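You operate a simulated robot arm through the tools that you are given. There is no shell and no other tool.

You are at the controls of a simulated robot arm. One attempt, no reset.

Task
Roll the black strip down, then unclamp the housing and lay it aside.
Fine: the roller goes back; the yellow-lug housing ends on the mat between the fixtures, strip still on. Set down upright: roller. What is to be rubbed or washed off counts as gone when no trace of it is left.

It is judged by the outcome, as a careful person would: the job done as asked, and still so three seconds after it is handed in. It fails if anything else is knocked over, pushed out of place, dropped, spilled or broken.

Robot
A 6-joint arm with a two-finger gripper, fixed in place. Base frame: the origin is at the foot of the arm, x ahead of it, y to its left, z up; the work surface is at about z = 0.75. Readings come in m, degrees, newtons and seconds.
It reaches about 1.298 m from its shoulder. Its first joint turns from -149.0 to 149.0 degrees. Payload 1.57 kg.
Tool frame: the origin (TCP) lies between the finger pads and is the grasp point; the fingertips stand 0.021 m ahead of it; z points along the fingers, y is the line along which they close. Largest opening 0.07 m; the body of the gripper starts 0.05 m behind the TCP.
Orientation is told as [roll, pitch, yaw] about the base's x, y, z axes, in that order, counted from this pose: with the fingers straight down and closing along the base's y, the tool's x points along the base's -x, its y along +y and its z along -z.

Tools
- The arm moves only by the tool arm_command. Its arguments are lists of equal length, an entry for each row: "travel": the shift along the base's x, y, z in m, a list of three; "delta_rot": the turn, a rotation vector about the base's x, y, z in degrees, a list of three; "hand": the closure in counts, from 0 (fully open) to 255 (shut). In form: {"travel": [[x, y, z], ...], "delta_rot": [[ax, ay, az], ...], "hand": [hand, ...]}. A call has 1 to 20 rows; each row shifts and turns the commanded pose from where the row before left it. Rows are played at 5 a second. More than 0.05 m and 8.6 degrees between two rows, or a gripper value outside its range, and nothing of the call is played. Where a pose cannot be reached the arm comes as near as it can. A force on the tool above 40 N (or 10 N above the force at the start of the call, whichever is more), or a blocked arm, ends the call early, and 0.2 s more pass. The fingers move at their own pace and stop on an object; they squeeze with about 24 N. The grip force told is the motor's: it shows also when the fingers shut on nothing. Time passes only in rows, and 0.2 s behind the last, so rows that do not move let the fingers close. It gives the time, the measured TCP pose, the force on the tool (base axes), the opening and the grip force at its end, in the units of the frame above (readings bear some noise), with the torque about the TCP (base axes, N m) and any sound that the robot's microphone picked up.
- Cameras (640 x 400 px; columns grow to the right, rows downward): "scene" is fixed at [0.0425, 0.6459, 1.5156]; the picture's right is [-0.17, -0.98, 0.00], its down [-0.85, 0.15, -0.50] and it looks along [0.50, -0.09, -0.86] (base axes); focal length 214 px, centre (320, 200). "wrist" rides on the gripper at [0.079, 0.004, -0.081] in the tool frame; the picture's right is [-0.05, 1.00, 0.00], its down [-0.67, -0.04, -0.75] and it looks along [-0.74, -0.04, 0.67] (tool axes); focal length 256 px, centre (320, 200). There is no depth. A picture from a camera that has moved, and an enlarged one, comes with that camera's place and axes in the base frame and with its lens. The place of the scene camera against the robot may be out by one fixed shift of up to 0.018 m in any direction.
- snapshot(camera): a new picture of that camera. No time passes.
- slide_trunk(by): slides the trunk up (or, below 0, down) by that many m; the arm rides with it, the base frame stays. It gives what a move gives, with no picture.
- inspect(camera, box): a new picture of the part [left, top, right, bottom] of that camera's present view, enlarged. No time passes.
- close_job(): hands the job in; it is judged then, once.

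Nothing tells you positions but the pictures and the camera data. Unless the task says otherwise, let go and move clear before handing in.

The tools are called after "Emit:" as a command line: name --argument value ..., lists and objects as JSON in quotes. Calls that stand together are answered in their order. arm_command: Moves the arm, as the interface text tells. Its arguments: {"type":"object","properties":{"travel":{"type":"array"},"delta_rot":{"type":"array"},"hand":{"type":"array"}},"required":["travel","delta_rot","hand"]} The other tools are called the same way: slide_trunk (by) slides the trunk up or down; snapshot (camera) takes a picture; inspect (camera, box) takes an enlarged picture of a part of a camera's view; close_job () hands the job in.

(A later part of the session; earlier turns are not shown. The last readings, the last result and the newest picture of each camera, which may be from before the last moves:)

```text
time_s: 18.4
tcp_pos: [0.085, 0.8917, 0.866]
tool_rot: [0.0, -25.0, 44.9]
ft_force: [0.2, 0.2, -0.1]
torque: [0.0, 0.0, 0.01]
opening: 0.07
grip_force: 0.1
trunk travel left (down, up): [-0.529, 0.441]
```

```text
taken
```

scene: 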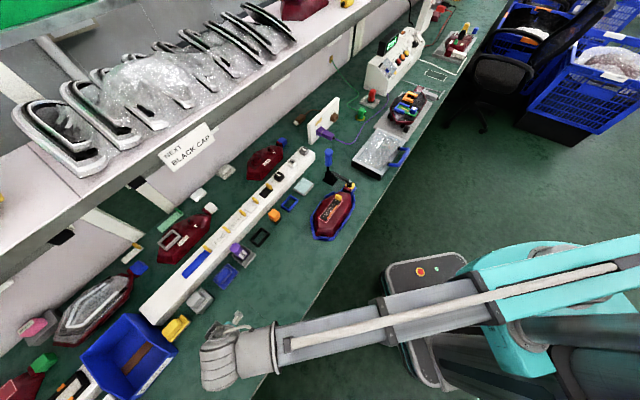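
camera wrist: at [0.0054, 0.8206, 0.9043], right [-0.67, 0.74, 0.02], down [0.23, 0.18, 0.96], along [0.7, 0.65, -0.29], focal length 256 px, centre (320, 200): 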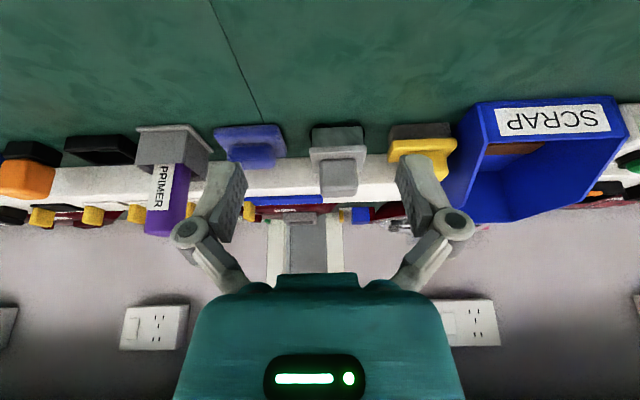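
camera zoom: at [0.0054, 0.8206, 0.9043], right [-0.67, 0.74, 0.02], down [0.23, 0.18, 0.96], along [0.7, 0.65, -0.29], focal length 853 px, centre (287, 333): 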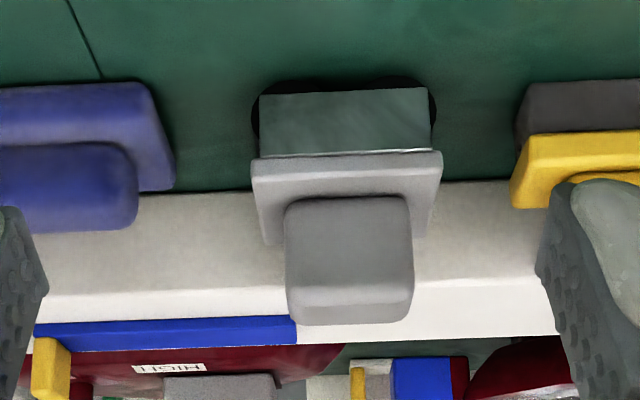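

The low view confirms a gray-knobbed roller carrying two black drums, standing upright at about (0.179, 1.010) with the knob top near z 0.817. I'll level the tool, rise a little and move over the knob with the fingers partly closed.

Emit:
slide_trunk --by 0.04

Emit:
arm_command --travel '[[0, 0, 0], [0, 0, 0], [0, 0, 0], [0, 0, 0], [0.0235, 0.0292, 0], [0.0235, 0.0292, 0], [0.0235, 0.0292, 0], [0.0235, 0.0292, 0], [0, 0, 0]]' --delta_rot '[[-4.42, 4.42, 0], [-4.42, 4.42, 0], [-4.42, 4.42, 0], [-4.42, 4.42, 0], [0, 0, 0], [0, 0, 0], [0, 0, 0], [0, 0, 0], [0, 0, 0]]' --hand '[40, 40, 40, 40, 40, 40, 40, 40, 40]'

Emit:
snapshot --camera "wrist"

Emit:
snapshot --camera "scene"

```text
time_s: 19.2
tcp_pos: [0.0838, 0.8901, 0.9049]
tool_rot: [0.0, -25.0, 44.9]
ft_force: [0.5, 0.1, 0.5]
torque: [0.01, 0.01, 0.02]
opening: 0.07
grip_force: 0.2
trunk travel left (down, up): [-0.569, 0.401]
```

```text
time_s: 21.2
tcp_pos: [0.1795, 1.0081, 0.8877]
tool_rot: [0.1, 0.0, 45.0]
ft_force: [0.7, 0.1, 0.1]
torque: [0.02, 0.0, 0.02]
opening: 0.0591
grip_force: 0.1
out of reach, approached as far as the arm can: row 1, 2, 3
trunk travel left (down, up): [-0.569, 0.401]
```

```text
taken
camera wrist: at [0.1195, 0.9562, 0.9678], right [-0.67, 0.74, 0.0], down [0.5, 0.45, 0.74], along [0.55, 0.5, -0.67], focal length 256 px, centre (320, 200)
```

wrist: 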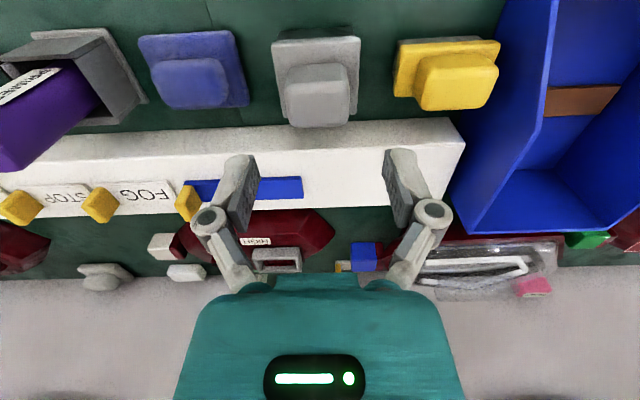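

```text
taken
```

scene: 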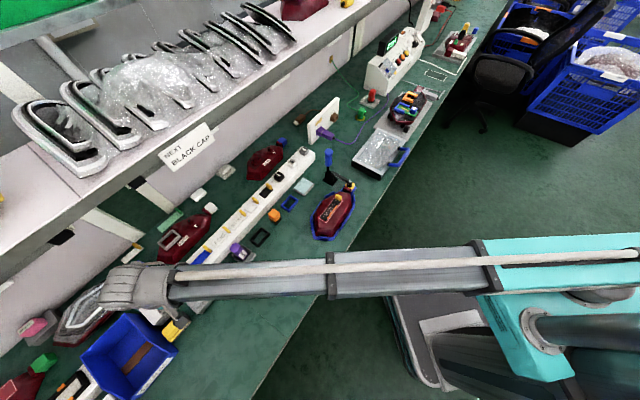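

The tool is centred over the knob. I'll nudge slightly and lower the trunk to grasp height.

Emit:
arm_command --travel '[[0.001, 0.003, 0], [0, 0, 0]]' --delta_rot '[[0, 0, 0], [0, 0, 0]]' --hand '[40, 40]'

Emit:
slide_trunk --by -0.05

Emit:
snapshot --camera "wrist"

```text
time_s: 21.8
tcp_pos: [0.1793, 1.0122, 0.8881]
tool_rot: [0.0, 0.0, 45.0]
ft_force: [1.1, -0.1, 0.0]
torque: [0.01, 0.02, 0.02]
opening: 0.0589
grip_force: 0.1
trunk travel left (down, up): [-0.569, 0.401]
```

```text
time_s: 22.7
tcp_pos: [0.1786, 1.0126, 0.8366]
tool_rot: [0.0, 0.0, 44.9]
ft_force: [0.7, 0.3, 0.5]
torque: [-0.01, 0.03, 0.03]
opening: 0.0587
grip_force: 0.0
trunk travel left (down, up): [-0.519, 0.451]
```

```text
taken
camera wrist: at [0.1195, 0.9592, 0.918], right [-0.67, 0.74, 0.0], down [0.5, 0.45, 0.74], along [0.55, 0.5, -0.67], focal length 256 px, centre (320, 200)
```

wrist: 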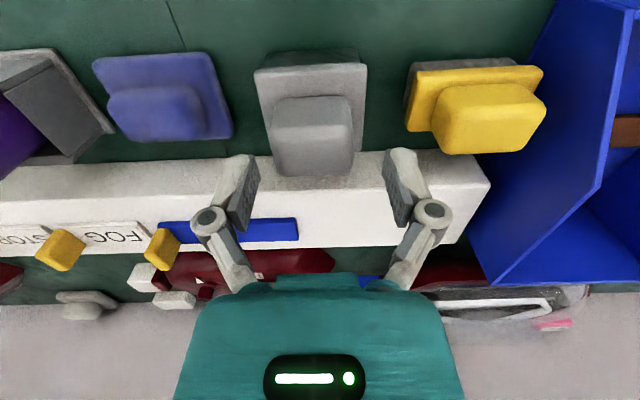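

Emit:
arm_command --travel '[[0.0022, -0.0022, 0], [0, 0, 0]]' --delta_rot '[[0, 0, 0], [0, 0, 0]]' --hand '[40, 40]'

Emit:
slide_trunk --by -0.027

Emit:
snapshot --camera "wrist"

```text
time_s: 23.3
tcp_pos: [0.1803, 1.0089, 0.8367]
tool_rot: [0.1, 0.0, 45.1]
ft_force: [-0.3, -0.3, 0.5]
torque: [0.02, 0.02, 0.01]
opening: 0.059
grip_force: 0.0
trunk travel left (down, up): [-0.519, 0.451]
```

```text
time_s: 24.0
tcp_pos: [0.1807, 1.0098, 0.8113]
tool_rot: [0.0, 0.0, 44.9]
ft_force: [0.7, 0.2, 0.4]
torque: [0.0, 0.04, 0.02]
opening: 0.0592
grip_force: 0.1
trunk travel left (down, up): [-0.492, 0.478]
```

```text
taken
camera wrist: at [0.1214, 0.9568, 0.891], right [-0.67, 0.74, 0.0], down [0.5, 0.45, 0.74], along [0.55, 0.5, -0.67], focal length 256 px, centre (320, 200)
```

wrist: 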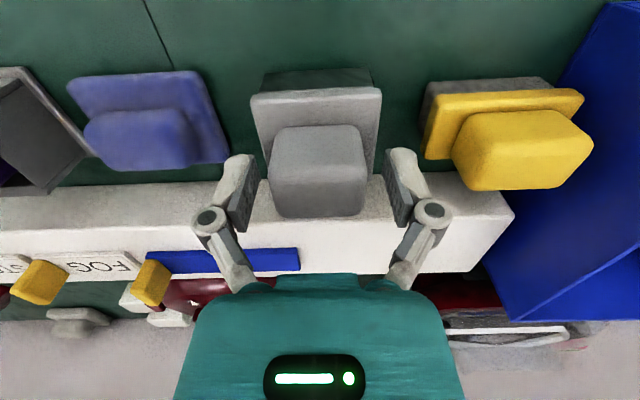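

Emit:
arm_command --travel '[[0.001, -0.001, 0], [0, 0, 0], [0, 0, 0], [0, 0, 0], [0, 0, 0], [0, 0, 0]]' --delta_rot '[[0, 0, 0], [0, 0, 0], [0, 0, 0], [0, 0, 0], [0, 0, 0], [0, 0, 0]]' --hand '[40, 255, 255, 255, 255, 255]'

Emit:
snapshot --camera "wrist"

```text
time_s: 25.4
tcp_pos: [0.1813, 1.0087, 0.8112]
tool_rot: [-0.1, 0.0, 44.9]
ft_force: [-0.6, -0.4, 2.1]
torque: [-0.03, -0.06, 0.02]
opening: 0.0394
grip_force: 23.2
trunk travel left (down, up): [-0.492, 0.478]
```

```text
taken
camera wrist: at [0.1222, 0.956, 0.8911], right [-0.67, 0.74, 0.0], down [0.5, 0.45, 0.75], along [0.55, 0.5, -0.67], focal length 256 px, centre (320, 200)
```

wrist: 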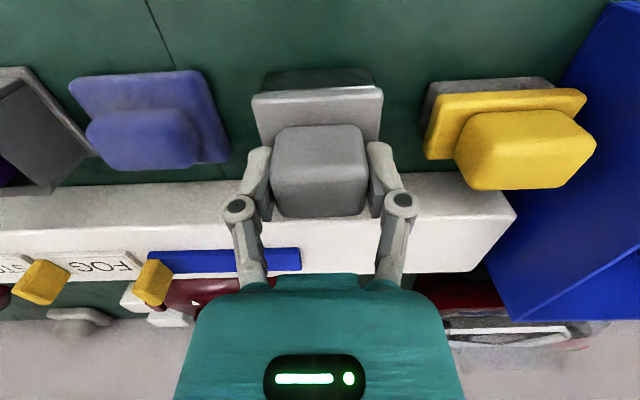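

The roller knob is held (opening 0.0394). I'll lift it straight up.

Emit:
slide_trunk --by 0.12

Emit:
snapshot --camera "wrist"

```text
time_s: 26.9
tcp_pos: [0.1817, 1.009, 0.9303]
tool_rot: [-0.1, 0.0, 45.0]
ft_force: [0.0, -0.1, -1.6]
torque: [-0.03, -0.03, 0.0]
opening: 0.0396
grip_force: 24.3
trunk travel left (down, up): [-0.612, 0.358]
```

```text
taken
camera wrist: at [0.1222, 0.9564, 1.0106], right [-0.67, 0.74, 0.0], down [0.5, 0.45, 0.74], along [0.55, 0.5, -0.67], focal length 256 px, centre (320, 200)
```

wrist: 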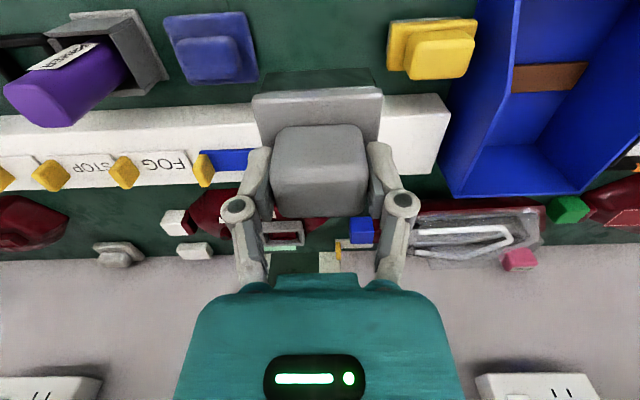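

The roller is held at about 1.6 N weight. I'll carry it back over the open mat, then along the bench to above the strip.

Emit:
arm_command --travel '[[-0.028, -0.028, 0], [-0.028, -0.028, 0], [-0.028, -0.028, 0], [-0.0285, -0.0285, 0], [0.0339, -0.0339, 0], [0.0339, -0.0339, 0], [0.0339, -0.0339, 0], [0.0339, -0.0339, 0], [0.0339, -0.0339, 0], [0.0339, -0.0339, 0], [0.0339, -0.0339, 0], [0.0339, -0.0339, 0], [0.0339, -0.0339, 0], [0.0339, -0.0339, 0], [0, 0, 0]]' --delta_rot '[[0, 0, 0], [0, 0, 0], [0, 0, 0], [0, 0, 0], [0, 0, 0], [0, 0, 0], [0, 0, 0], [0, 0, 0], [0, 0, 0], [0, 0, 0], [0, 0, 0], [0, 0, 0], [0, 0, 0], [0, 0, 0], [0, 0, 0]]' --hand '[255, 255, 255, 255, 255, 255, 255, 255, 255, 255, 255, 255, 255, 255, 255]'

Emit:
snapshot --camera "wrist"

Emit:
snapshot --camera "scene"

```text
time_s: 30.1
tcp_pos: [0.4089, 0.5563, 0.9306]
tool_rot: [0.0, 0.0, 45.0]
ft_force: [0.2, -0.3, -1.1]
torque: [0.02, 0.02, 0.02]
opening: 0.0398
grip_force: 24.1
trunk travel left (down, up): [-0.612, 0.358]
```

```text
taken
camera wrist: at [0.3499, 0.5044, 1.011], right [-0.67, 0.74, 0.0], down [0.5, 0.45, 0.74], along [0.55, 0.5, -0.67], focal length 256 px, centre (320, 200)
```

wrist: 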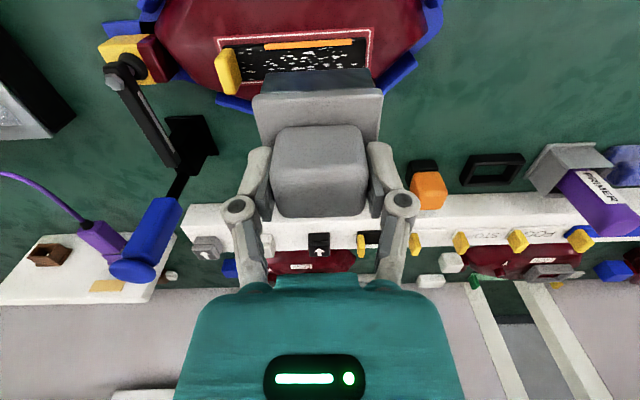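

```text
taken
```

scene: 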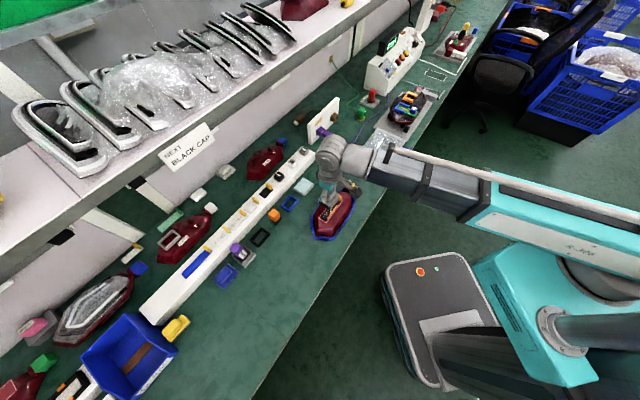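

I'm above the strip. Let me enlarge it to refine its location and the bubble layout.

Emit:
inspect --camera "wrist" --box '[200, 10, 400, 135]'

Emit:
inspect --camera "scene" --box '[300, 160, 380, 250]'

```text
3.20 times, centred on (300, 72) of wrist
camera zoom: at [0.3499, 0.5044, 1.011], right [-0.67, 0.74, 0.0], down [0.5, 0.45, 0.74], along [0.55, 0.5, -0.67], focal length 819 px, centre (384, 608)
```

zoom: 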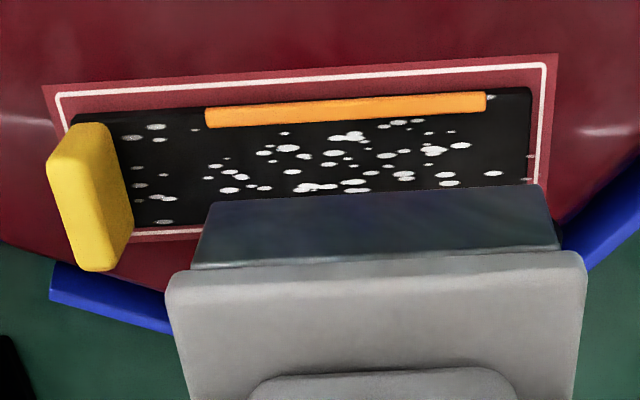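

```text
4.44 times, centred on (340, 205) of scene
camera zoom: at [0.0425, 0.6459, 1.5156], right [-0.17, -0.98, 0.0], down [-0.85, 0.15, -0.5], along [0.5, -0.09, -0.86], focal length 953 px, centre (231, 178)
```

zoom: 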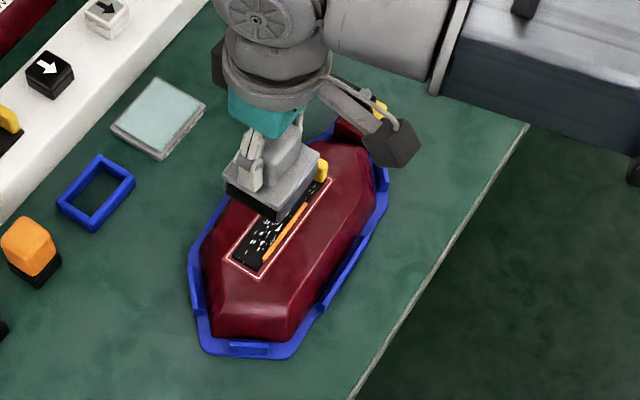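

Emit:
inspect --camera "wrist" --box '[205, 30, 305, 90]'

Emit:
inspect --camera "wrist" --box '[290, 20, 390, 80]'

```text
6.40 times, centred on (255, 60) of wrist
camera zoom: at [0.3499, 0.5044, 1.011], right [-0.67, 0.74, 0.0], down [0.5, 0.45, 0.74], along [0.55, 0.5, -0.67], focal length 1638 px, centre (736, 1096)
```

zoom: 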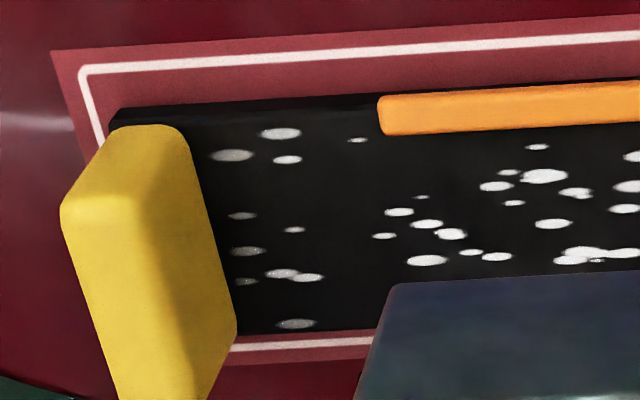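

```text
6.40 times, centred on (340, 50) of wrist
camera zoom: at [0.3499, 0.5044, 1.011], right [-0.67, 0.74, 0.0], down [0.5, 0.45, 0.74], along [0.55, 0.5, -0.67], focal length 1638 px, centre (192, 1160)
```

zoom: 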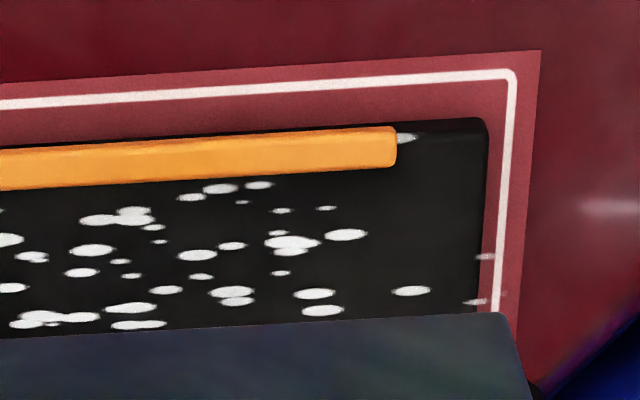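

The strip spans roughly 11 cm along the bench with its top near z 0.788, and the yellow tab stands at its clamp-side end. I'll lower the roller carefully onto mid-strip while watching the force.

Emit:
slide_trunk --by -0.07

Emit:
slide_trunk --by -0.006

Emit:
snapshot --camera "wrist"

```text
time_s: 31.2
tcp_pos: [0.4079, 0.5568, 0.8614]
tool_rot: [0.0, 0.1, 44.9]
ft_force: [1.3, 0.3, -2.5]
torque: [0.0, 0.01, 0.03]
opening: 0.0396
grip_force: 24.1
trunk travel left (down, up): [-0.542, 0.428]
```

```text
time_s: 31.8
tcp_pos: [0.408, 0.5556, 0.8552]
tool_rot: [-0.1, -0.1, 45.0]
ft_force: [1.7, 3.0, 18.3]
torque: [0.04, -0.08, -0.03]
opening: 0.0397
grip_force: 24.2
trunk travel left (down, up): [-0.536, 0.434]
```

```text
taken
camera wrist: at [0.3489, 0.5044, 0.9359], right [-0.67, 0.74, 0.0], down [0.5, 0.44, 0.75], along [0.56, 0.5, -0.67], focal length 256 px, centre (320, 200)
```

wrist: 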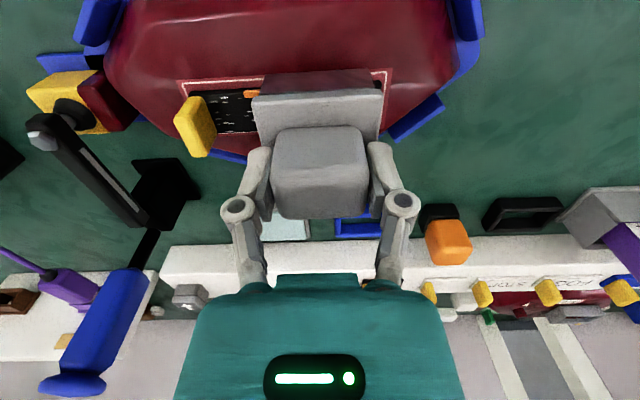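

Contact is made at about 18 N with the roller on the strip. I'll roll slowly to the far end of the strip and back toward the tab, stopping short of it.

Emit:
arm_command --travel '[[-0.0055, 0.0055, 0], [-0.0055, 0.0055, 0], [-0.0055, 0.0055, 0], [0, 0, 0]]' --delta_rot '[[0, 0, 0], [0, 0, 0], [0, 0, 0], [0, 0, 0]]' --hand '[255, 255, 255, 255]'

Emit:
inspect --camera "wrist" --box '[150, 50, 400, 200]'

```text
time_s: 32.8
tcp_pos: [0.3911, 0.5739, 0.855]
tool_rot: [0.0, -0.1, 44.9]
ft_force: [0.2, -0.1, 11.1]
torque: [-0.11, -0.14, 0.0]
opening: 0.0399
grip_force: 24.1
trunk travel left (down, up): [-0.536, 0.434]
```

```text
2.56 times, centred on (275, 125) of wrist
camera zoom: at [0.3319, 0.5212, 0.9354], right [-0.67, 0.74, 0.0], down [0.5, 0.45, 0.75], along [0.55, 0.5, -0.67], focal length 655 px, centre (435, 392)
```

zoom: 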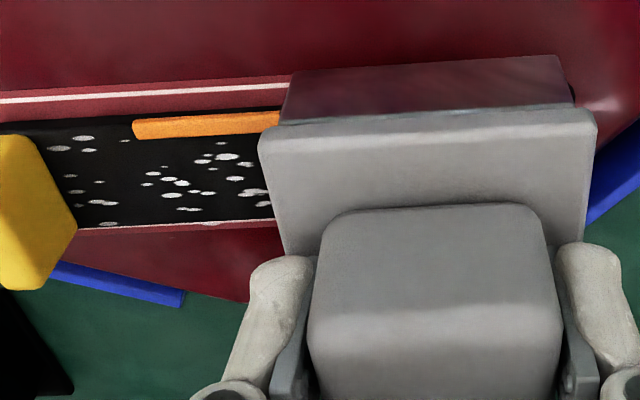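

Emit:
arm_command --travel '[[0.0054, -0.0054, 0], [0.0054, -0.0054, 0], [0.0054, -0.0054, 0], [0.0054, -0.0054, 0], [0, 0, 0]]' --delta_rot '[[0, 0, 0], [0, 0, 0], [0, 0, 0], [0, 0, 0], [0, 0, 0]]' --hand '[255, 255, 255, 255, 255]'

Emit:
inspect --camera "wrist" --box '[150, 50, 420, 200]'

```text
time_s: 34.0
tcp_pos: [0.4131, 0.5513, 0.8554]
tool_rot: [0.1, 0.0, 45.0]
ft_force: [-1.2, -0.6, 15.2]
torque: [-0.05, 0.12, -0.01]
opening: 0.0396
grip_force: 24.5
trunk travel left (down, up): [-0.536, 0.434]
```

```text
2.37 times, centred on (285, 125) of wrist
camera zoom: at [0.3538, 0.4992, 0.9357], right [-0.67, 0.74, 0.0], down [0.5, 0.45, 0.75], along [0.55, 0.5, -0.67], focal length 607 px, centre (403, 378)
```

zoom: 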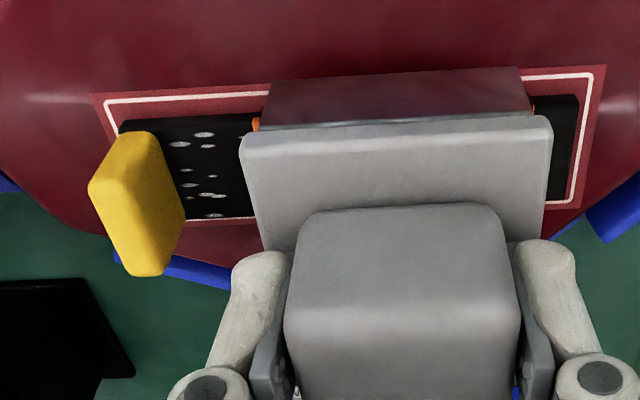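

The far end of the strip is already clear of bubbles. I'll continue rolling toward the tab, slowing as I get near it.

Emit:
arm_command --travel '[[0.005, -0.005, 0], [0.005, -0.005, 0], [0.005, -0.005, 0], [0.003, -0.003, 0], [0, 0, 0]]' --delta_rot '[[0, 0, 0], [0, 0, 0], [0, 0, 0], [0, 0, 0], [0, 0, 0]]' --hand '[255, 255, 255, 255, 255]'

Emit:
inspect --camera "wrist" --box '[180, 50, 450, 200]'

```text
time_s: 35.2
tcp_pos: [0.4305, 0.5343, 0.8553]
tool_rot: [0.1, -0.1, 44.9]
ft_force: [-0.6, -0.4, 13.8]
torque: [0.01, 0.15, -0.01]
opening: 0.0399
grip_force: 23.6
trunk travel left (down, up): [-0.536, 0.434]
```

```text
2.37 times, centred on (315, 125) of wrist
camera zoom: at [0.372, 0.4812, 0.9356], right [-0.67, 0.74, 0.0], down [0.5, 0.44, 0.75], along [0.55, 0.5, -0.67], focal length 607 px, centre (332, 378)
```

zoom: 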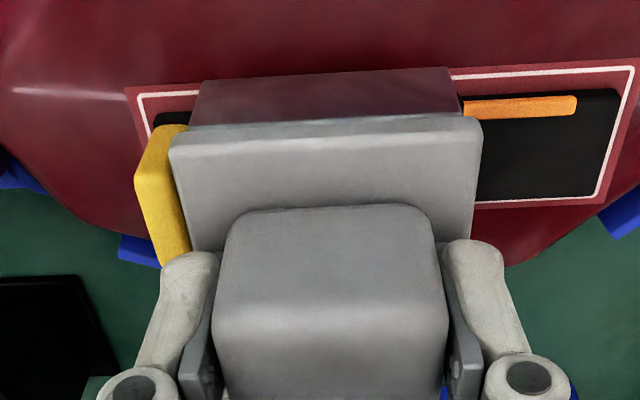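

Emit:
arm_command --travel '[[0.0015, -0.0015, 0], [0.001, -0.001, 0], [0, 0, 0]]' --delta_rot '[[0, 0, 0], [0, 0, 0], [0, 0, 0]]' --hand '[255, 255, 255]'

Emit:
inspect --camera "wrist" --box '[190, 50, 330, 150]'

Emit:
inspect --camera "scene" --box '[310, 170, 380, 230]'

```text
time_s: 36.0
tcp_pos: [0.433, 0.5315, 0.8561]
tool_rot: [0.1, 0.0, 44.8]
ft_force: [-1.7, -0.9, 12.7]
torque: [0.07, 0.13, 0.02]
opening: 0.0396
grip_force: 24.2
trunk travel left (down, up): [-0.536, 0.434]
```

```text
4.00 times, centred on (260, 100) of wrist
camera zoom: at [0.3743, 0.4791, 0.9355], right [-0.67, 0.74, 0.0], down [0.5, 0.44, 0.75], along [0.55, 0.5, -0.67], focal length 1024 px, centre (560, 600)
```

zoom: 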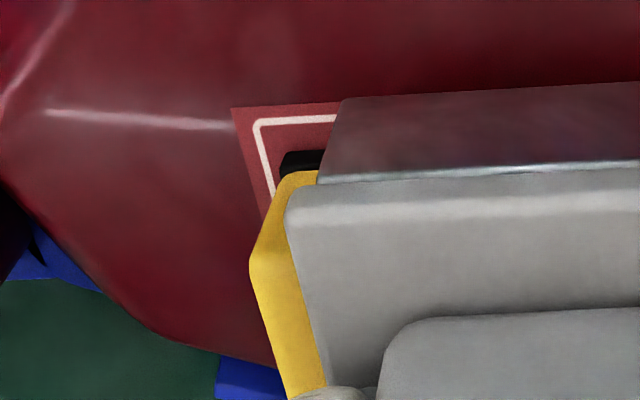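

```text
6.67 times, centred on (345, 200) of scene
camera zoom: at [0.0425, 0.6459, 1.5156], right [-0.17, -0.98, 0.0], down [-0.85, 0.15, -0.5], along [0.5, -0.09, -0.86], focal length 1430 px, centre (153, 200)
```

zoom: 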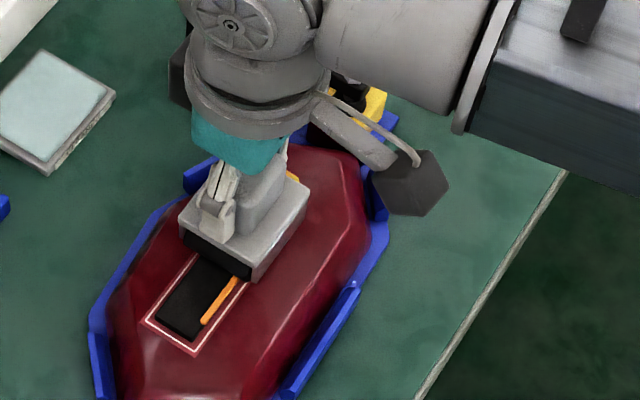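

The roller is right up against the tab with no side load. I'll roll back toward the far end and look at what remains near the tab.

Emit:
arm_command --travel '[[-0.005, 0.005, 0], [-0.005, 0.005, 0], [-0.0055, 0.0055, 0], [-0.0055, 0.0055, 0], [-0.0055, 0.0055, 0], [-0.0055, 0.0055, 0], [-0.0055, 0.0055, 0], [0, 0, 0]]' --delta_rot '[[0, 0, 0], [0, 0, 0], [0, 0, 0], [0, 0, 0], [0, 0, 0], [0, 0, 0], [0, 0, 0], [0, 0, 0]]' --hand '[255, 255, 255, 255, 255, 255, 255, 255]'

Emit:
inspect --camera "wrist" --box '[150, 60, 300, 160]'

```text
time_s: 37.8
tcp_pos: [0.3953, 0.5682, 0.8549]
tool_rot: [0.0, 0.0, 45.1]
ft_force: [0.1, -0.5, 6.7]
torque: [-0.07, 0.04, -0.01]
opening: 0.0398
grip_force: 24.6
trunk travel left (down, up): [-0.536, 0.434]
```

```text
4.00 times, centred on (225, 110) of wrist
camera zoom: at [0.3374, 0.5159, 0.9353], right [-0.67, 0.74, 0.0], down [0.5, 0.45, 0.75], along [0.55, 0.5, -0.67], focal length 1024 px, centre (700, 560)
```

zoom: 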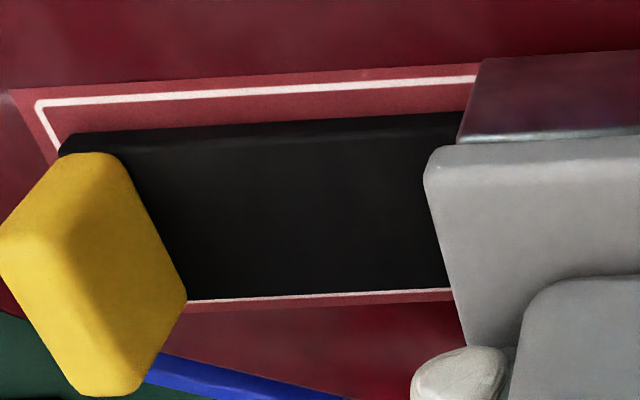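

The bubbles near the tab are gone too. I'll lift off and inspect the whole strip.

Emit:
slide_trunk --by 0.06

Emit:
arm_command --travel '[[-0.03, -0.01, 0], [-0.03, -0.01, 0], [-0.03, -0.01, 0], [0, 0, 0]]' --delta_rot '[[0, 0, 0], [0, 0, 0], [0, 0, 0], [0, 0, 0]]' --hand '[255, 255, 255, 255]'

Emit:
snapshot --camera "wrist"

Emit:
inspect --camera "scene" --box '[300, 170, 370, 230]'

```text
time_s: 38.8
tcp_pos: [0.3961, 0.5686, 0.9145]
tool_rot: [0.0, 0.1, 44.9]
ft_force: [0.3, -0.5, -2.0]
torque: [0.0, 0.02, -0.03]
opening: 0.0398
grip_force: 24.4
trunk travel left (down, up): [-0.596, 0.374]
```

```text
time_s: 39.8
tcp_pos: [0.3066, 0.5385, 0.9142]
tool_rot: [-0.1, 0.0, 44.9]
ft_force: [0.3, 0.2, -2.2]
torque: [0.01, -0.02, 0.01]
opening: 0.0396
grip_force: 23.4
trunk travel left (down, up): [-0.596, 0.374]
```

```text
taken
camera wrist: at [0.2471, 0.4854, 0.995], right [-0.67, 0.74, 0.0], down [0.5, 0.45, 0.74], along [0.55, 0.5, -0.67], focal length 256 px, centre (320, 200)
```

wrist: 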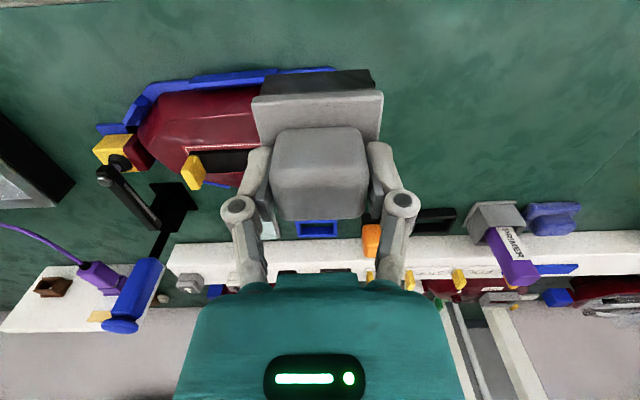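

```text
6.67 times, centred on (335, 200) of scene
camera zoom: at [0.0425, 0.6459, 1.5156], right [-0.17, -0.98, 0.0], down [-0.85, 0.15, -0.5], along [0.5, -0.09, -0.86], focal length 1430 px, centre (220, 200)
```

zoom: 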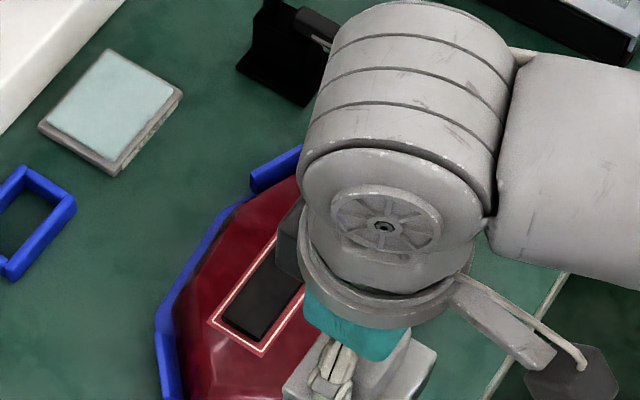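

Emit:
arm_command --travel '[[-0.03, 0.03, 0], [-0.03, 0.03, 0], [-0.03, 0.03, 0], [0, 0, 0]]' --delta_rot '[[0, 0, 0], [0, 0, 0], [0, 0, 0], [0, 0, 0]]' --hand '[255, 255, 255, 255]'

Emit:
snapshot --camera "wrist"

Emit:
inspect --camera "wrist" --box '[60, 60, 260, 200]'

Emit:
inspect --camera "scene" --box '[300, 160, 380, 250]'

```text
time_s: 40.8
tcp_pos: [0.2159, 0.6294, 0.9155]
tool_rot: [0.0, 0.0, 44.8]
ft_force: [-0.5, -0.2, -1.4]
torque: [-0.02, -0.02, -0.02]
opening: 0.0397
grip_force: 23.4
trunk travel left (down, up): [-0.596, 0.374]
```

```text
taken
camera wrist: at [0.1575, 0.578, 0.9949], right [-0.67, 0.74, 0.0], down [0.5, 0.45, 0.74], along [0.55, 0.5, -0.67], focal length 256 px, centre (320, 200)
```

wrist: 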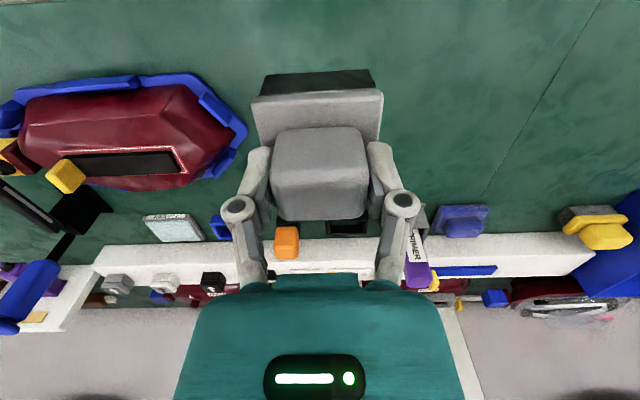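

```text
2.86 times, centred on (160, 130) of wrist
camera zoom: at [0.1575, 0.578, 0.9949], right [-0.67, 0.74, 0.0], down [0.5, 0.45, 0.74], along [0.55, 0.5, -0.67], focal length 731 px, centre (777, 400)
```

zoom: 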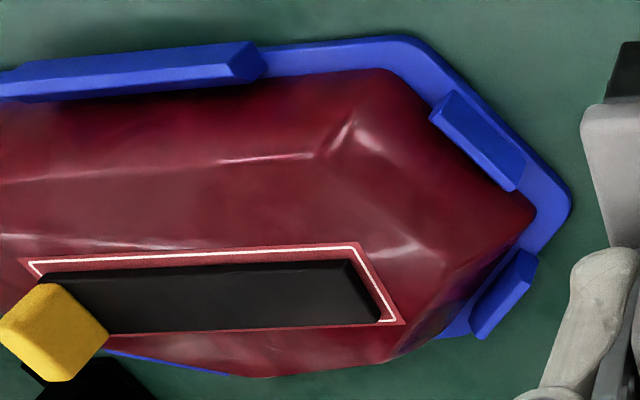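

```text
4.44 times, centred on (340, 205) of scene
camera zoom: at [0.0425, 0.6459, 1.5156], right [-0.17, -0.98, 0.0], down [-0.85, 0.15, -0.5], along [0.5, -0.09, -0.86], focal length 953 px, centre (231, 178)
```

zoom: 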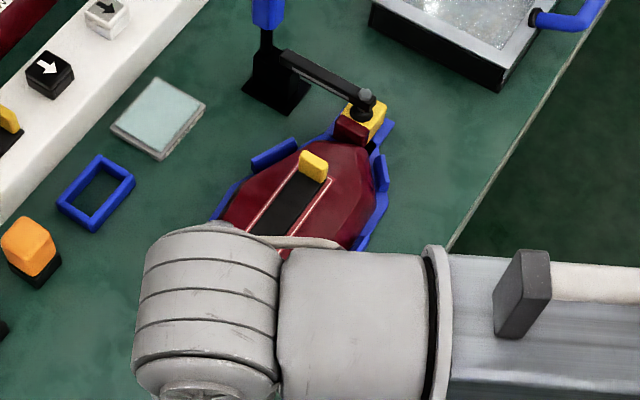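

The strip is now clean black with no bubbles left. Next I'll carry the roller back to its original spot.

Emit:
arm_command --travel '[[-0.0296, 0.0296, 0], [-0.0296, 0.0296, 0], [-0.0296, 0.0296, 0], [-0.0296, 0.0296, 0], [-0.0296, 0.0296, 0], [-0.0296, 0.0296, 0], [-0.0296, 0.0296, 0], [0.0288, 0.0287, 0], [0.0288, 0.0287, 0], [0.0288, 0.0287, 0], [0.0288, 0.0287, 0], [0.0288, 0.0287, 0], [0.0286, 0.0286, 0], [0, 0, 0]]' --delta_rot '[[0, 0, 0], [0, 0, 0], [0, 0, 0], [0, 0, 0], [0, 0, 0], [0, 0, 0], [0, 0, 0], [0, 0, 0], [0, 0, 0], [0, 0, 0], [0, 0, 0], [0, 0, 0], [0, 0, 0], [0, 0, 0]]' --hand '[255, 255, 255, 255, 255, 255, 255, 255, 255, 255, 255, 255, 255, 255]'

Emit:
snapshot --camera "wrist"

```text
time_s: 43.8
tcp_pos: [0.183, 1.0082, 0.9142]
tool_rot: [-0.1, 0.1, 45.0]
ft_force: [0.7, 0.3, -2.6]
torque: [0.01, 0.03, -0.02]
opening: 0.0396
grip_force: 23.8
out of reach, approached as far as the arm can: row 11
trunk travel left (down, up): [-0.596, 0.374]
```

```text
taken
camera wrist: at [0.1246, 0.957, 0.9946], right [-0.67, 0.74, 0.0], down [0.5, 0.45, 0.74], along [0.55, 0.5, -0.67], focal length 256 px, centre (320, 200)
```

wrist: 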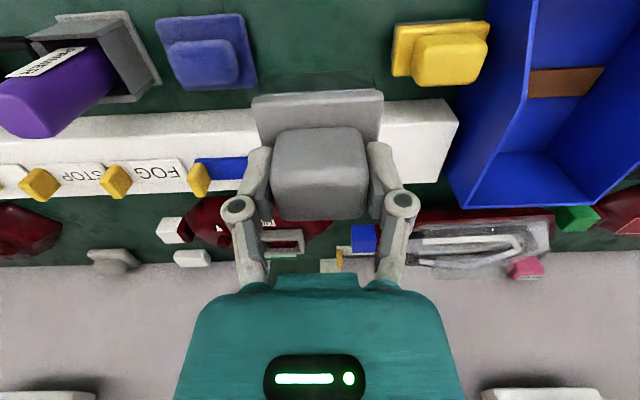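

Emit:
arm_command --travel '[[-0.0012, 0.0005, 0], [0, 0, 0]]' --delta_rot '[[0, 0, 0], [0, 0, 0]]' --hand '[255, 255]'

Emit:
slide_trunk --by -0.094

Emit:
slide_trunk --by -0.004

Emit:
snapshot --camera "wrist"

```text
time_s: 44.4
tcp_pos: [0.1832, 1.0086, 0.9139]
tool_rot: [0.0, 0.0, 44.9]
ft_force: [0.6, 0.0, -1.5]
torque: [-0.01, 0.04, -0.01]
opening: 0.0398
grip_force: 24.2
trunk travel left (down, up): [-0.596, 0.374]
```

```text
time_s: 45.6
tcp_pos: [0.1814, 1.0081, 0.8197]
tool_rot: [0.0, 0.0, 45.0]
ft_force: [0.0, -0.7, -2.2]
torque: [-0.01, -0.01, -0.01]
opening: 0.0396
grip_force: 24.0
trunk travel left (down, up): [-0.502, 0.468]
```

```text
time_s: 46.2
tcp_pos: [0.1826, 1.0083, 0.8161]
tool_rot: [0.0, 0.0, 45.0]
ft_force: [0.2, 0.0, -1.6]
torque: [0.01, -0.03, 0.01]
opening: 0.0397
grip_force: 23.8
trunk travel left (down, up): [-0.498, 0.472]
```

```text
taken
camera wrist: at [0.1227, 0.9566, 0.8968], right [-0.67, 0.74, 0.0], down [0.5, 0.45, 0.74], along [0.55, 0.5, -0.67], focal length 256 px, centre (320, 200)
```

wrist: 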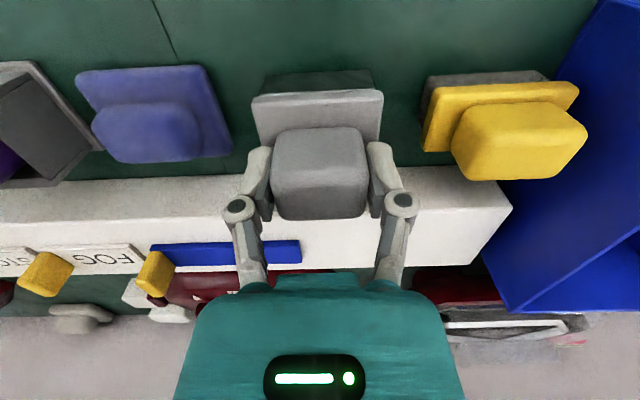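

Emit:
slide_trunk --by -0.004

Emit:
slide_trunk --by -0.0015

```text
time_s: 46.7
tcp_pos: [0.1831, 1.0086, 0.8133]
tool_rot: [0.1, 0.0, 44.9]
ft_force: [0.8, 0.0, -1.0]
torque: [0.01, 0.0, 0.01]
opening: 0.0394
grip_force: 23.9
trunk travel left (down, up): [-0.494, 0.476]
```

```text
time_s: 47.2
tcp_pos: [0.1832, 1.0091, 0.8122]
tool_rot: [0.0, 0.0, 44.9]
ft_force: [-0.5, 0.3, -2.4]
torque: [-0.01, -0.04, 0.0]
opening: 0.0398
grip_force: 24.0
trunk travel left (down, up): [-0.493, 0.477]
```

Emit:
slide_trunk --by -0.002

```text
time_s: 47.7
tcp_pos: [0.1816, 1.0085, 0.8089]
tool_rot: [0.0, 0.0, 44.9]
ft_force: [0.6, 1.0, 4.4]
torque: [0.09, 0.04, -0.04]
opening: 0.0395
grip_force: 23.5
trunk travel left (down, up): [-0.491, 0.479]
```

The roller is back on the mat with light contact. I'll open the fingers gently and rise.

Emit:
arm_command --travel '[[0, 0, 0], [0, 0, 0], [0, 0, 0], [0, 0, 0]]' --delta_rot '[[0, 0, 0], [0, 0, 0], [0, 0, 0], [0, 0, 0]]' --hand '[90, 60, 40, 40]'

Emit:
snapshot --camera "wrist"

Emit:
slide_trunk --by 0.1

Emit:
snapshot --camera "wrist"

```text
time_s: 48.7
tcp_pos: [0.1817, 1.0101, 0.8092]
tool_rot: [-0.1, 0.0, 44.9]
ft_force: [-0.3, -0.6, 0.3]
torque: [-0.02, 0.0, 0.01]
opening: 0.0589
grip_force: 0.1
trunk travel left (down, up): [-0.491, 0.479]
```

```text
taken
camera wrist: at [0.1227, 0.9565, 0.8894], right [-0.67, 0.74, 0.0], down [0.5, 0.45, 0.74], along [0.55, 0.5, -0.67], focal length 256 px, centre (320, 200)
```

wrist: 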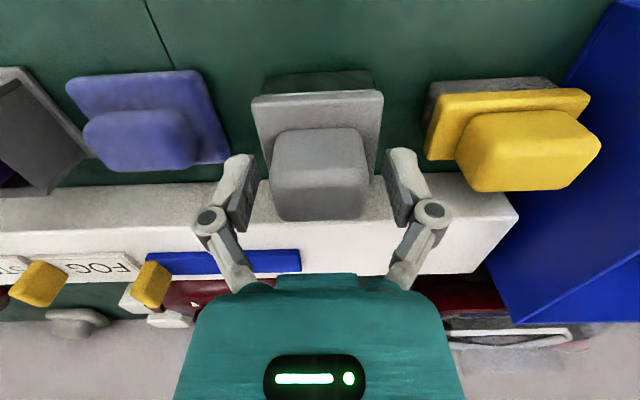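

```text
time_s: 50.1
tcp_pos: [0.1818, 1.0083, 0.9094]
tool_rot: [0.0, -0.1, 44.9]
ft_force: [0.5, -0.2, 0.9]
torque: [0.03, 0.0, -0.02]
opening: 0.0589
grip_force: 0.1
trunk travel left (down, up): [-0.591, 0.379]
```

```text
taken
camera wrist: at [0.1228, 0.9566, 0.9893], right [-0.67, 0.74, 0.0], down [0.5, 0.45, 0.74], along [0.55, 0.5, -0.67], focal length 256 px, centre (320, 200)
```

wrist: 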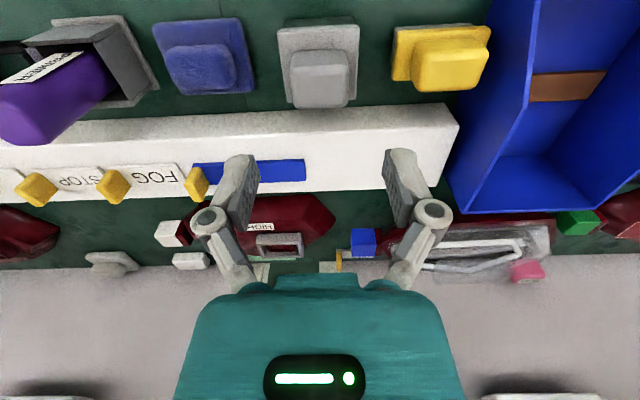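

The roller stands where it was. Next is the toggle clamp: I'll move over and view it from the side (looking along the bench) to understand its pivot and handle.

Emit:
arm_command --travel '[[-0.0283, -0.0283, 0], [-0.0283, -0.0283, 0], [-0.0283, -0.0283, 0], [0.02986, -0.02986, 0], [0.02986, -0.02986, 0], [0.02986, -0.02986, 0], [0.02986, -0.02986, 0], [0.02986, -0.02986, 0], [0.02986, -0.02986, 0], [0.02986, -0.02986, 0], [0.02986, -0.02986, 0], [0.02986, -0.02986, 0], [0.02986, -0.02986, 0], [0.02986, -0.02986, 0], [0, 0, 0]]' --delta_rot '[[0, 0, 0], [0, 0, 0], [0, 0, 0], [0, 0, -8.18], [0, 0, -8.18], [0, 0, -8.18], [0, 0, -8.18], [0, 0, -8.18], [0, 0, -8.18], [0, 0, -8.18], [0, 0, -8.18], [0, 0, -8.18], [0, 0, -8.18], [0, 0, -8.18], [0, 0, 0]]' --hand '[40, 40, 40, 40, 40, 40, 40, 40, 40, 40, 40, 40, 40, 40, 40]'

Emit:
snapshot --camera "wrist"

Emit:
snapshot --camera "scene"

```text
time_s: 53.3
tcp_pos: [0.4282, 0.5943, 0.9099]
tool_rot: [0.0, 0.0, -45.0]
ft_force: [0.4, -0.2, -1.1]
torque: [0.01, -0.03, 0.03]
opening: 0.0589
grip_force: 0.0
trunk travel left (down, up): [-0.591, 0.379]
```

```text
taken
camera wrist: at [0.3748, 0.6538, 0.9895], right [0.75, 0.67, 0.0], down [0.44, -0.5, 0.74], along [0.5, -0.56, -0.67], focal length 256 px, centre (320, 200)
```

wrist: 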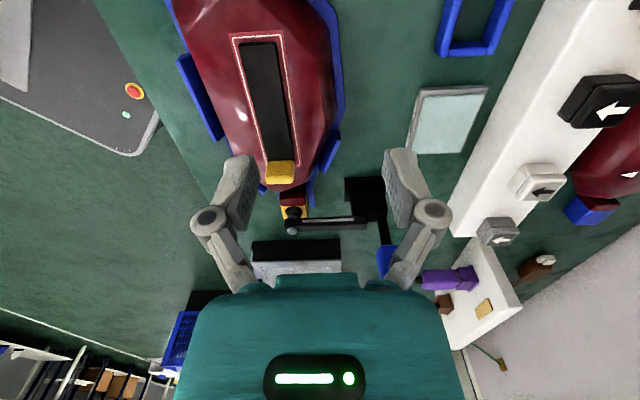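

```text
taken
```

scene: 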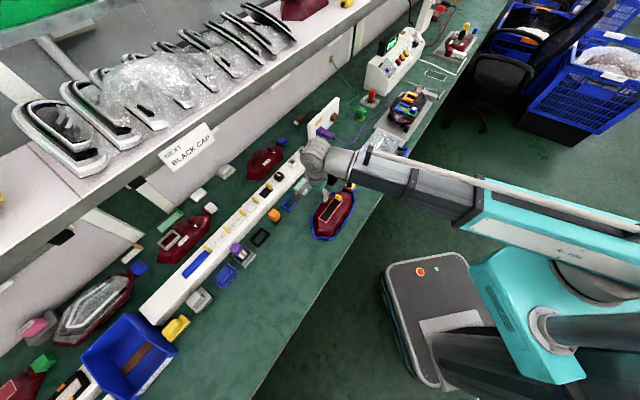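

Emit:
arm_command --travel '[[-0.026, 0.0118, 0], [-0.026, 0.0118, 0], [-0.026, 0.0118, 0], [0, 0, 0]]' --delta_rot '[[-4.71, -4.71, 0], [-4.71, -4.71, 0], [-4.71, -4.71, 0], [0, 0, 0]]' --hand '[0, 0, 0, 0]'

Emit:
snapshot --camera "wrist"

Emit:
inspect --camera "wrist" --box '[230, 110, 430, 235]'

```text
time_s: 54.3
tcp_pos: [0.3485, 0.6283, 0.9205]
tool_rot: [0.0, -20.1, -45.2]
ft_force: [-0.2, 0.1, 0.0]
torque: [-0.01, 0.0, 0.03]
opening: 0.0702
grip_force: 0.1
out of reach, approached as far as the arm can: row 2, 3
trunk travel left (down, up): [-0.591, 0.379]
```

```text
taken
camera wrist: at [0.2796, 0.7045, 0.9686], right [0.74, 0.67, 0.02], down [0.24, -0.29, 0.93], along [0.63, -0.68, -0.37], focal length 256 px, centre (320, 200)
```

wrist: 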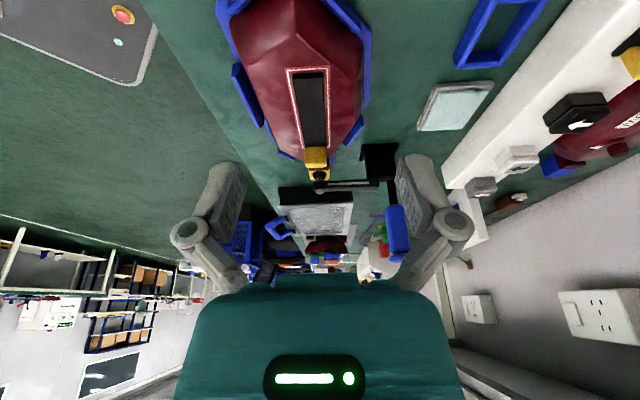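

```text
3.20 times, centred on (330, 172) of wrist
camera zoom: at [0.2796, 0.7045, 0.9686], right [0.74, 0.67, 0.02], down [0.24, -0.29, 0.93], along [0.63, -0.68, -0.37], focal length 819 px, centre (288, 288)
```

zoom: 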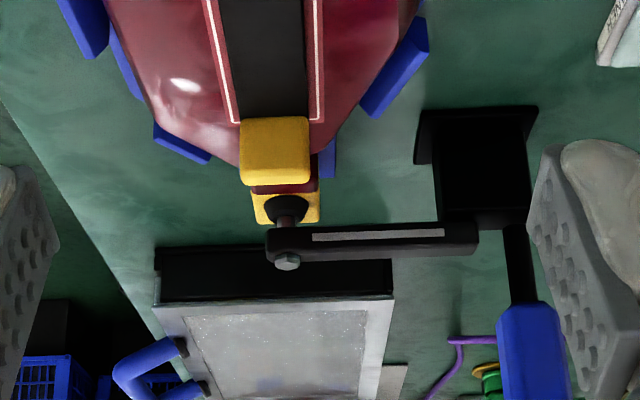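

I can now see the clamp: a post at about u=0.775 carrying an arm onto the yellow lug, with the blue handle standing upright behind it. I'll level the tool, turn it back, close the fingers and position them in front of the handle to push it backward.

Emit:
arm_command --travel '[[0, 0, 0], [0, 0, 0], [0, 0, 0], [0, 0, 0], [0, 0, 0], [0, 0, 0], [0, 0, 0], [0, 0, 0], [0, 0, 0], [0, 0, 0], [0, 0, 0], [0, 0, 0], [0, 0, 0], [0, 0, 0], [0, 0, 0]]' --delta_rot '[[4.71, 4.71, 0], [4.71, 4.71, 0], [4.71, 4.71, 0], [0, 0, 8.19], [0, 0, 8.19], [0, 0, 8.19], [0, 0, 8.19], [0, 0, 8.19], [0, 0, 8.19], [0, 0, 8.19], [0, 0, 8.19], [0, 0, 8.19], [0, 0, 8.19], [0, 0, 8.19], [0, 0, 0]]' --hand '[0, 0, 0, 255, 255, 255, 255, 255, 255, 255, 255, 255, 255, 255, 255]'

Emit:
snapshot --camera "wrist"

Emit:
inspect --camera "wrist" --box '[0, 40, 240, 190]'

```text
time_s: 57.5
tcp_pos: [0.348, 0.6297, 0.9082]
tool_rot: [-0.1, 0.0, 45.1]
ft_force: [0.3, 0.0, 0.6]
torque: [0.01, -0.01, -0.03]
opening: 0.0
grip_force: 23.9
out of reach, approached as far as the arm can: row 1, 2
trunk travel left (down, up): [-0.591, 0.379]
```

```text
taken
camera wrist: at [0.2892, 0.5782, 0.9895], right [-0.67, 0.74, 0.0], down [0.49, 0.45, 0.74], along [0.55, 0.5, -0.67], focal length 256 px, centre (320, 200)
```

wrist: 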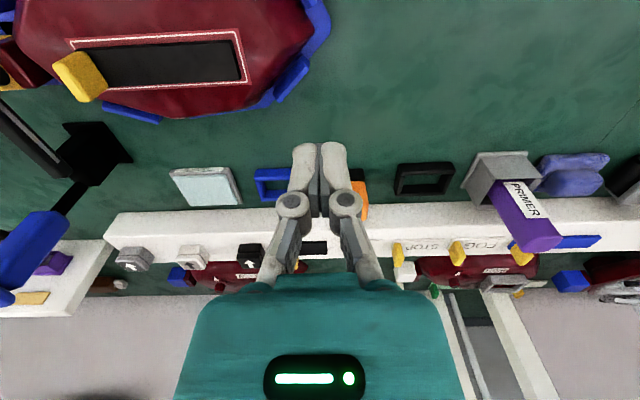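

```text
2.67 times, centred on (120, 115) of wrist
camera zoom: at [0.2892, 0.5782, 0.9895], right [-0.67, 0.74, 0.0], down [0.49, 0.45, 0.74], along [0.55, 0.5, -0.67], focal length 683 px, centre (853, 427)
```

zoom: 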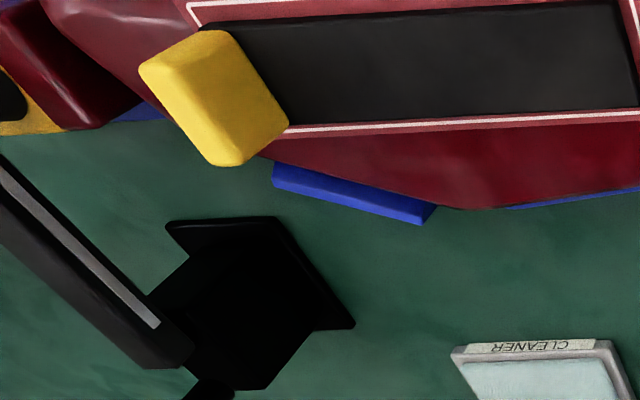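

Emit:
arm_command --travel '[[0.03357, -0.02328, 0], [0.03357, -0.02328, 0], [0.03357, -0.02328, 0], [0.03357, -0.02328, 0], [0.03357, -0.02328, 0], [0.03357, -0.02328, 0], [0, 0, 0]]' --delta_rot '[[0, 0, 0], [0, 0, 0], [0, 0, 0], [0, 0, 0], [0, 0, 0], [0, 0, 0], [0, 0, 0]]' --hand '[255, 255, 255, 255, 255, 255, 255]'

Emit:
snapshot --camera "wrist"

Emit:
inspect --camera "scene" --box '[290, 130, 390, 230]'

```text
time_s: 59.1
tcp_pos: [0.5492, 0.4883, 0.9085]
tool_rot: [-0.1, 0.0, 45.1]
ft_force: [0.5, -0.1, 0.0]
torque: [0.0, 0.06, -0.01]
opening: 0.0
grip_force: 23.9
trunk travel left (down, up): [-0.591, 0.379]
```

```text
taken
camera wrist: at [0.4894, 0.4363, 0.9895], right [-0.67, 0.74, 0.0], down [0.5, 0.45, 0.74], along [0.55, 0.5, -0.67], focal length 256 px, centre (320, 200)
```

wrist: 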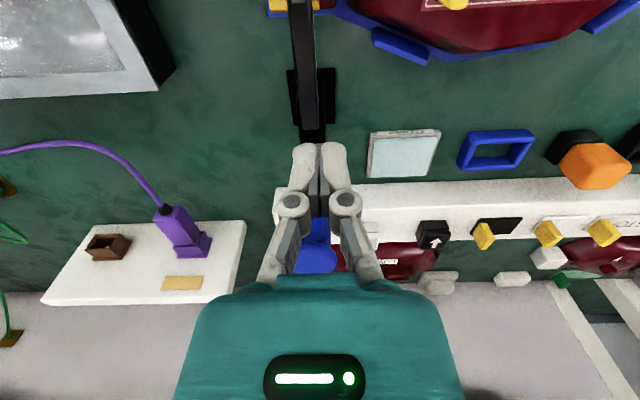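

```text
4.00 times, centred on (340, 180) of scene
camera zoom: at [0.0425, 0.6459, 1.5156], right [-0.17, -0.98, 0.0], down [-0.85, 0.15, -0.5], along [0.5, -0.09, -0.86], focal length 858 px, centre (240, 280)
```

zoom: 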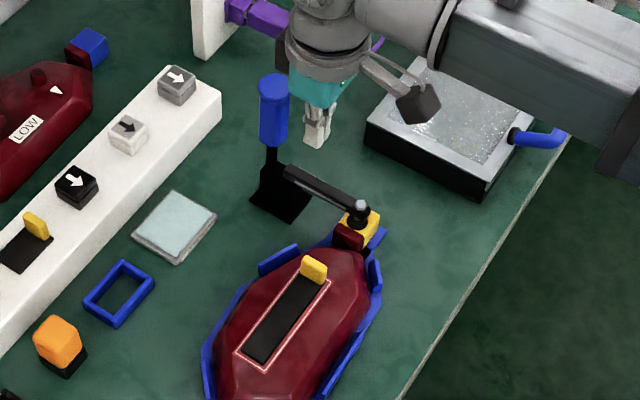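

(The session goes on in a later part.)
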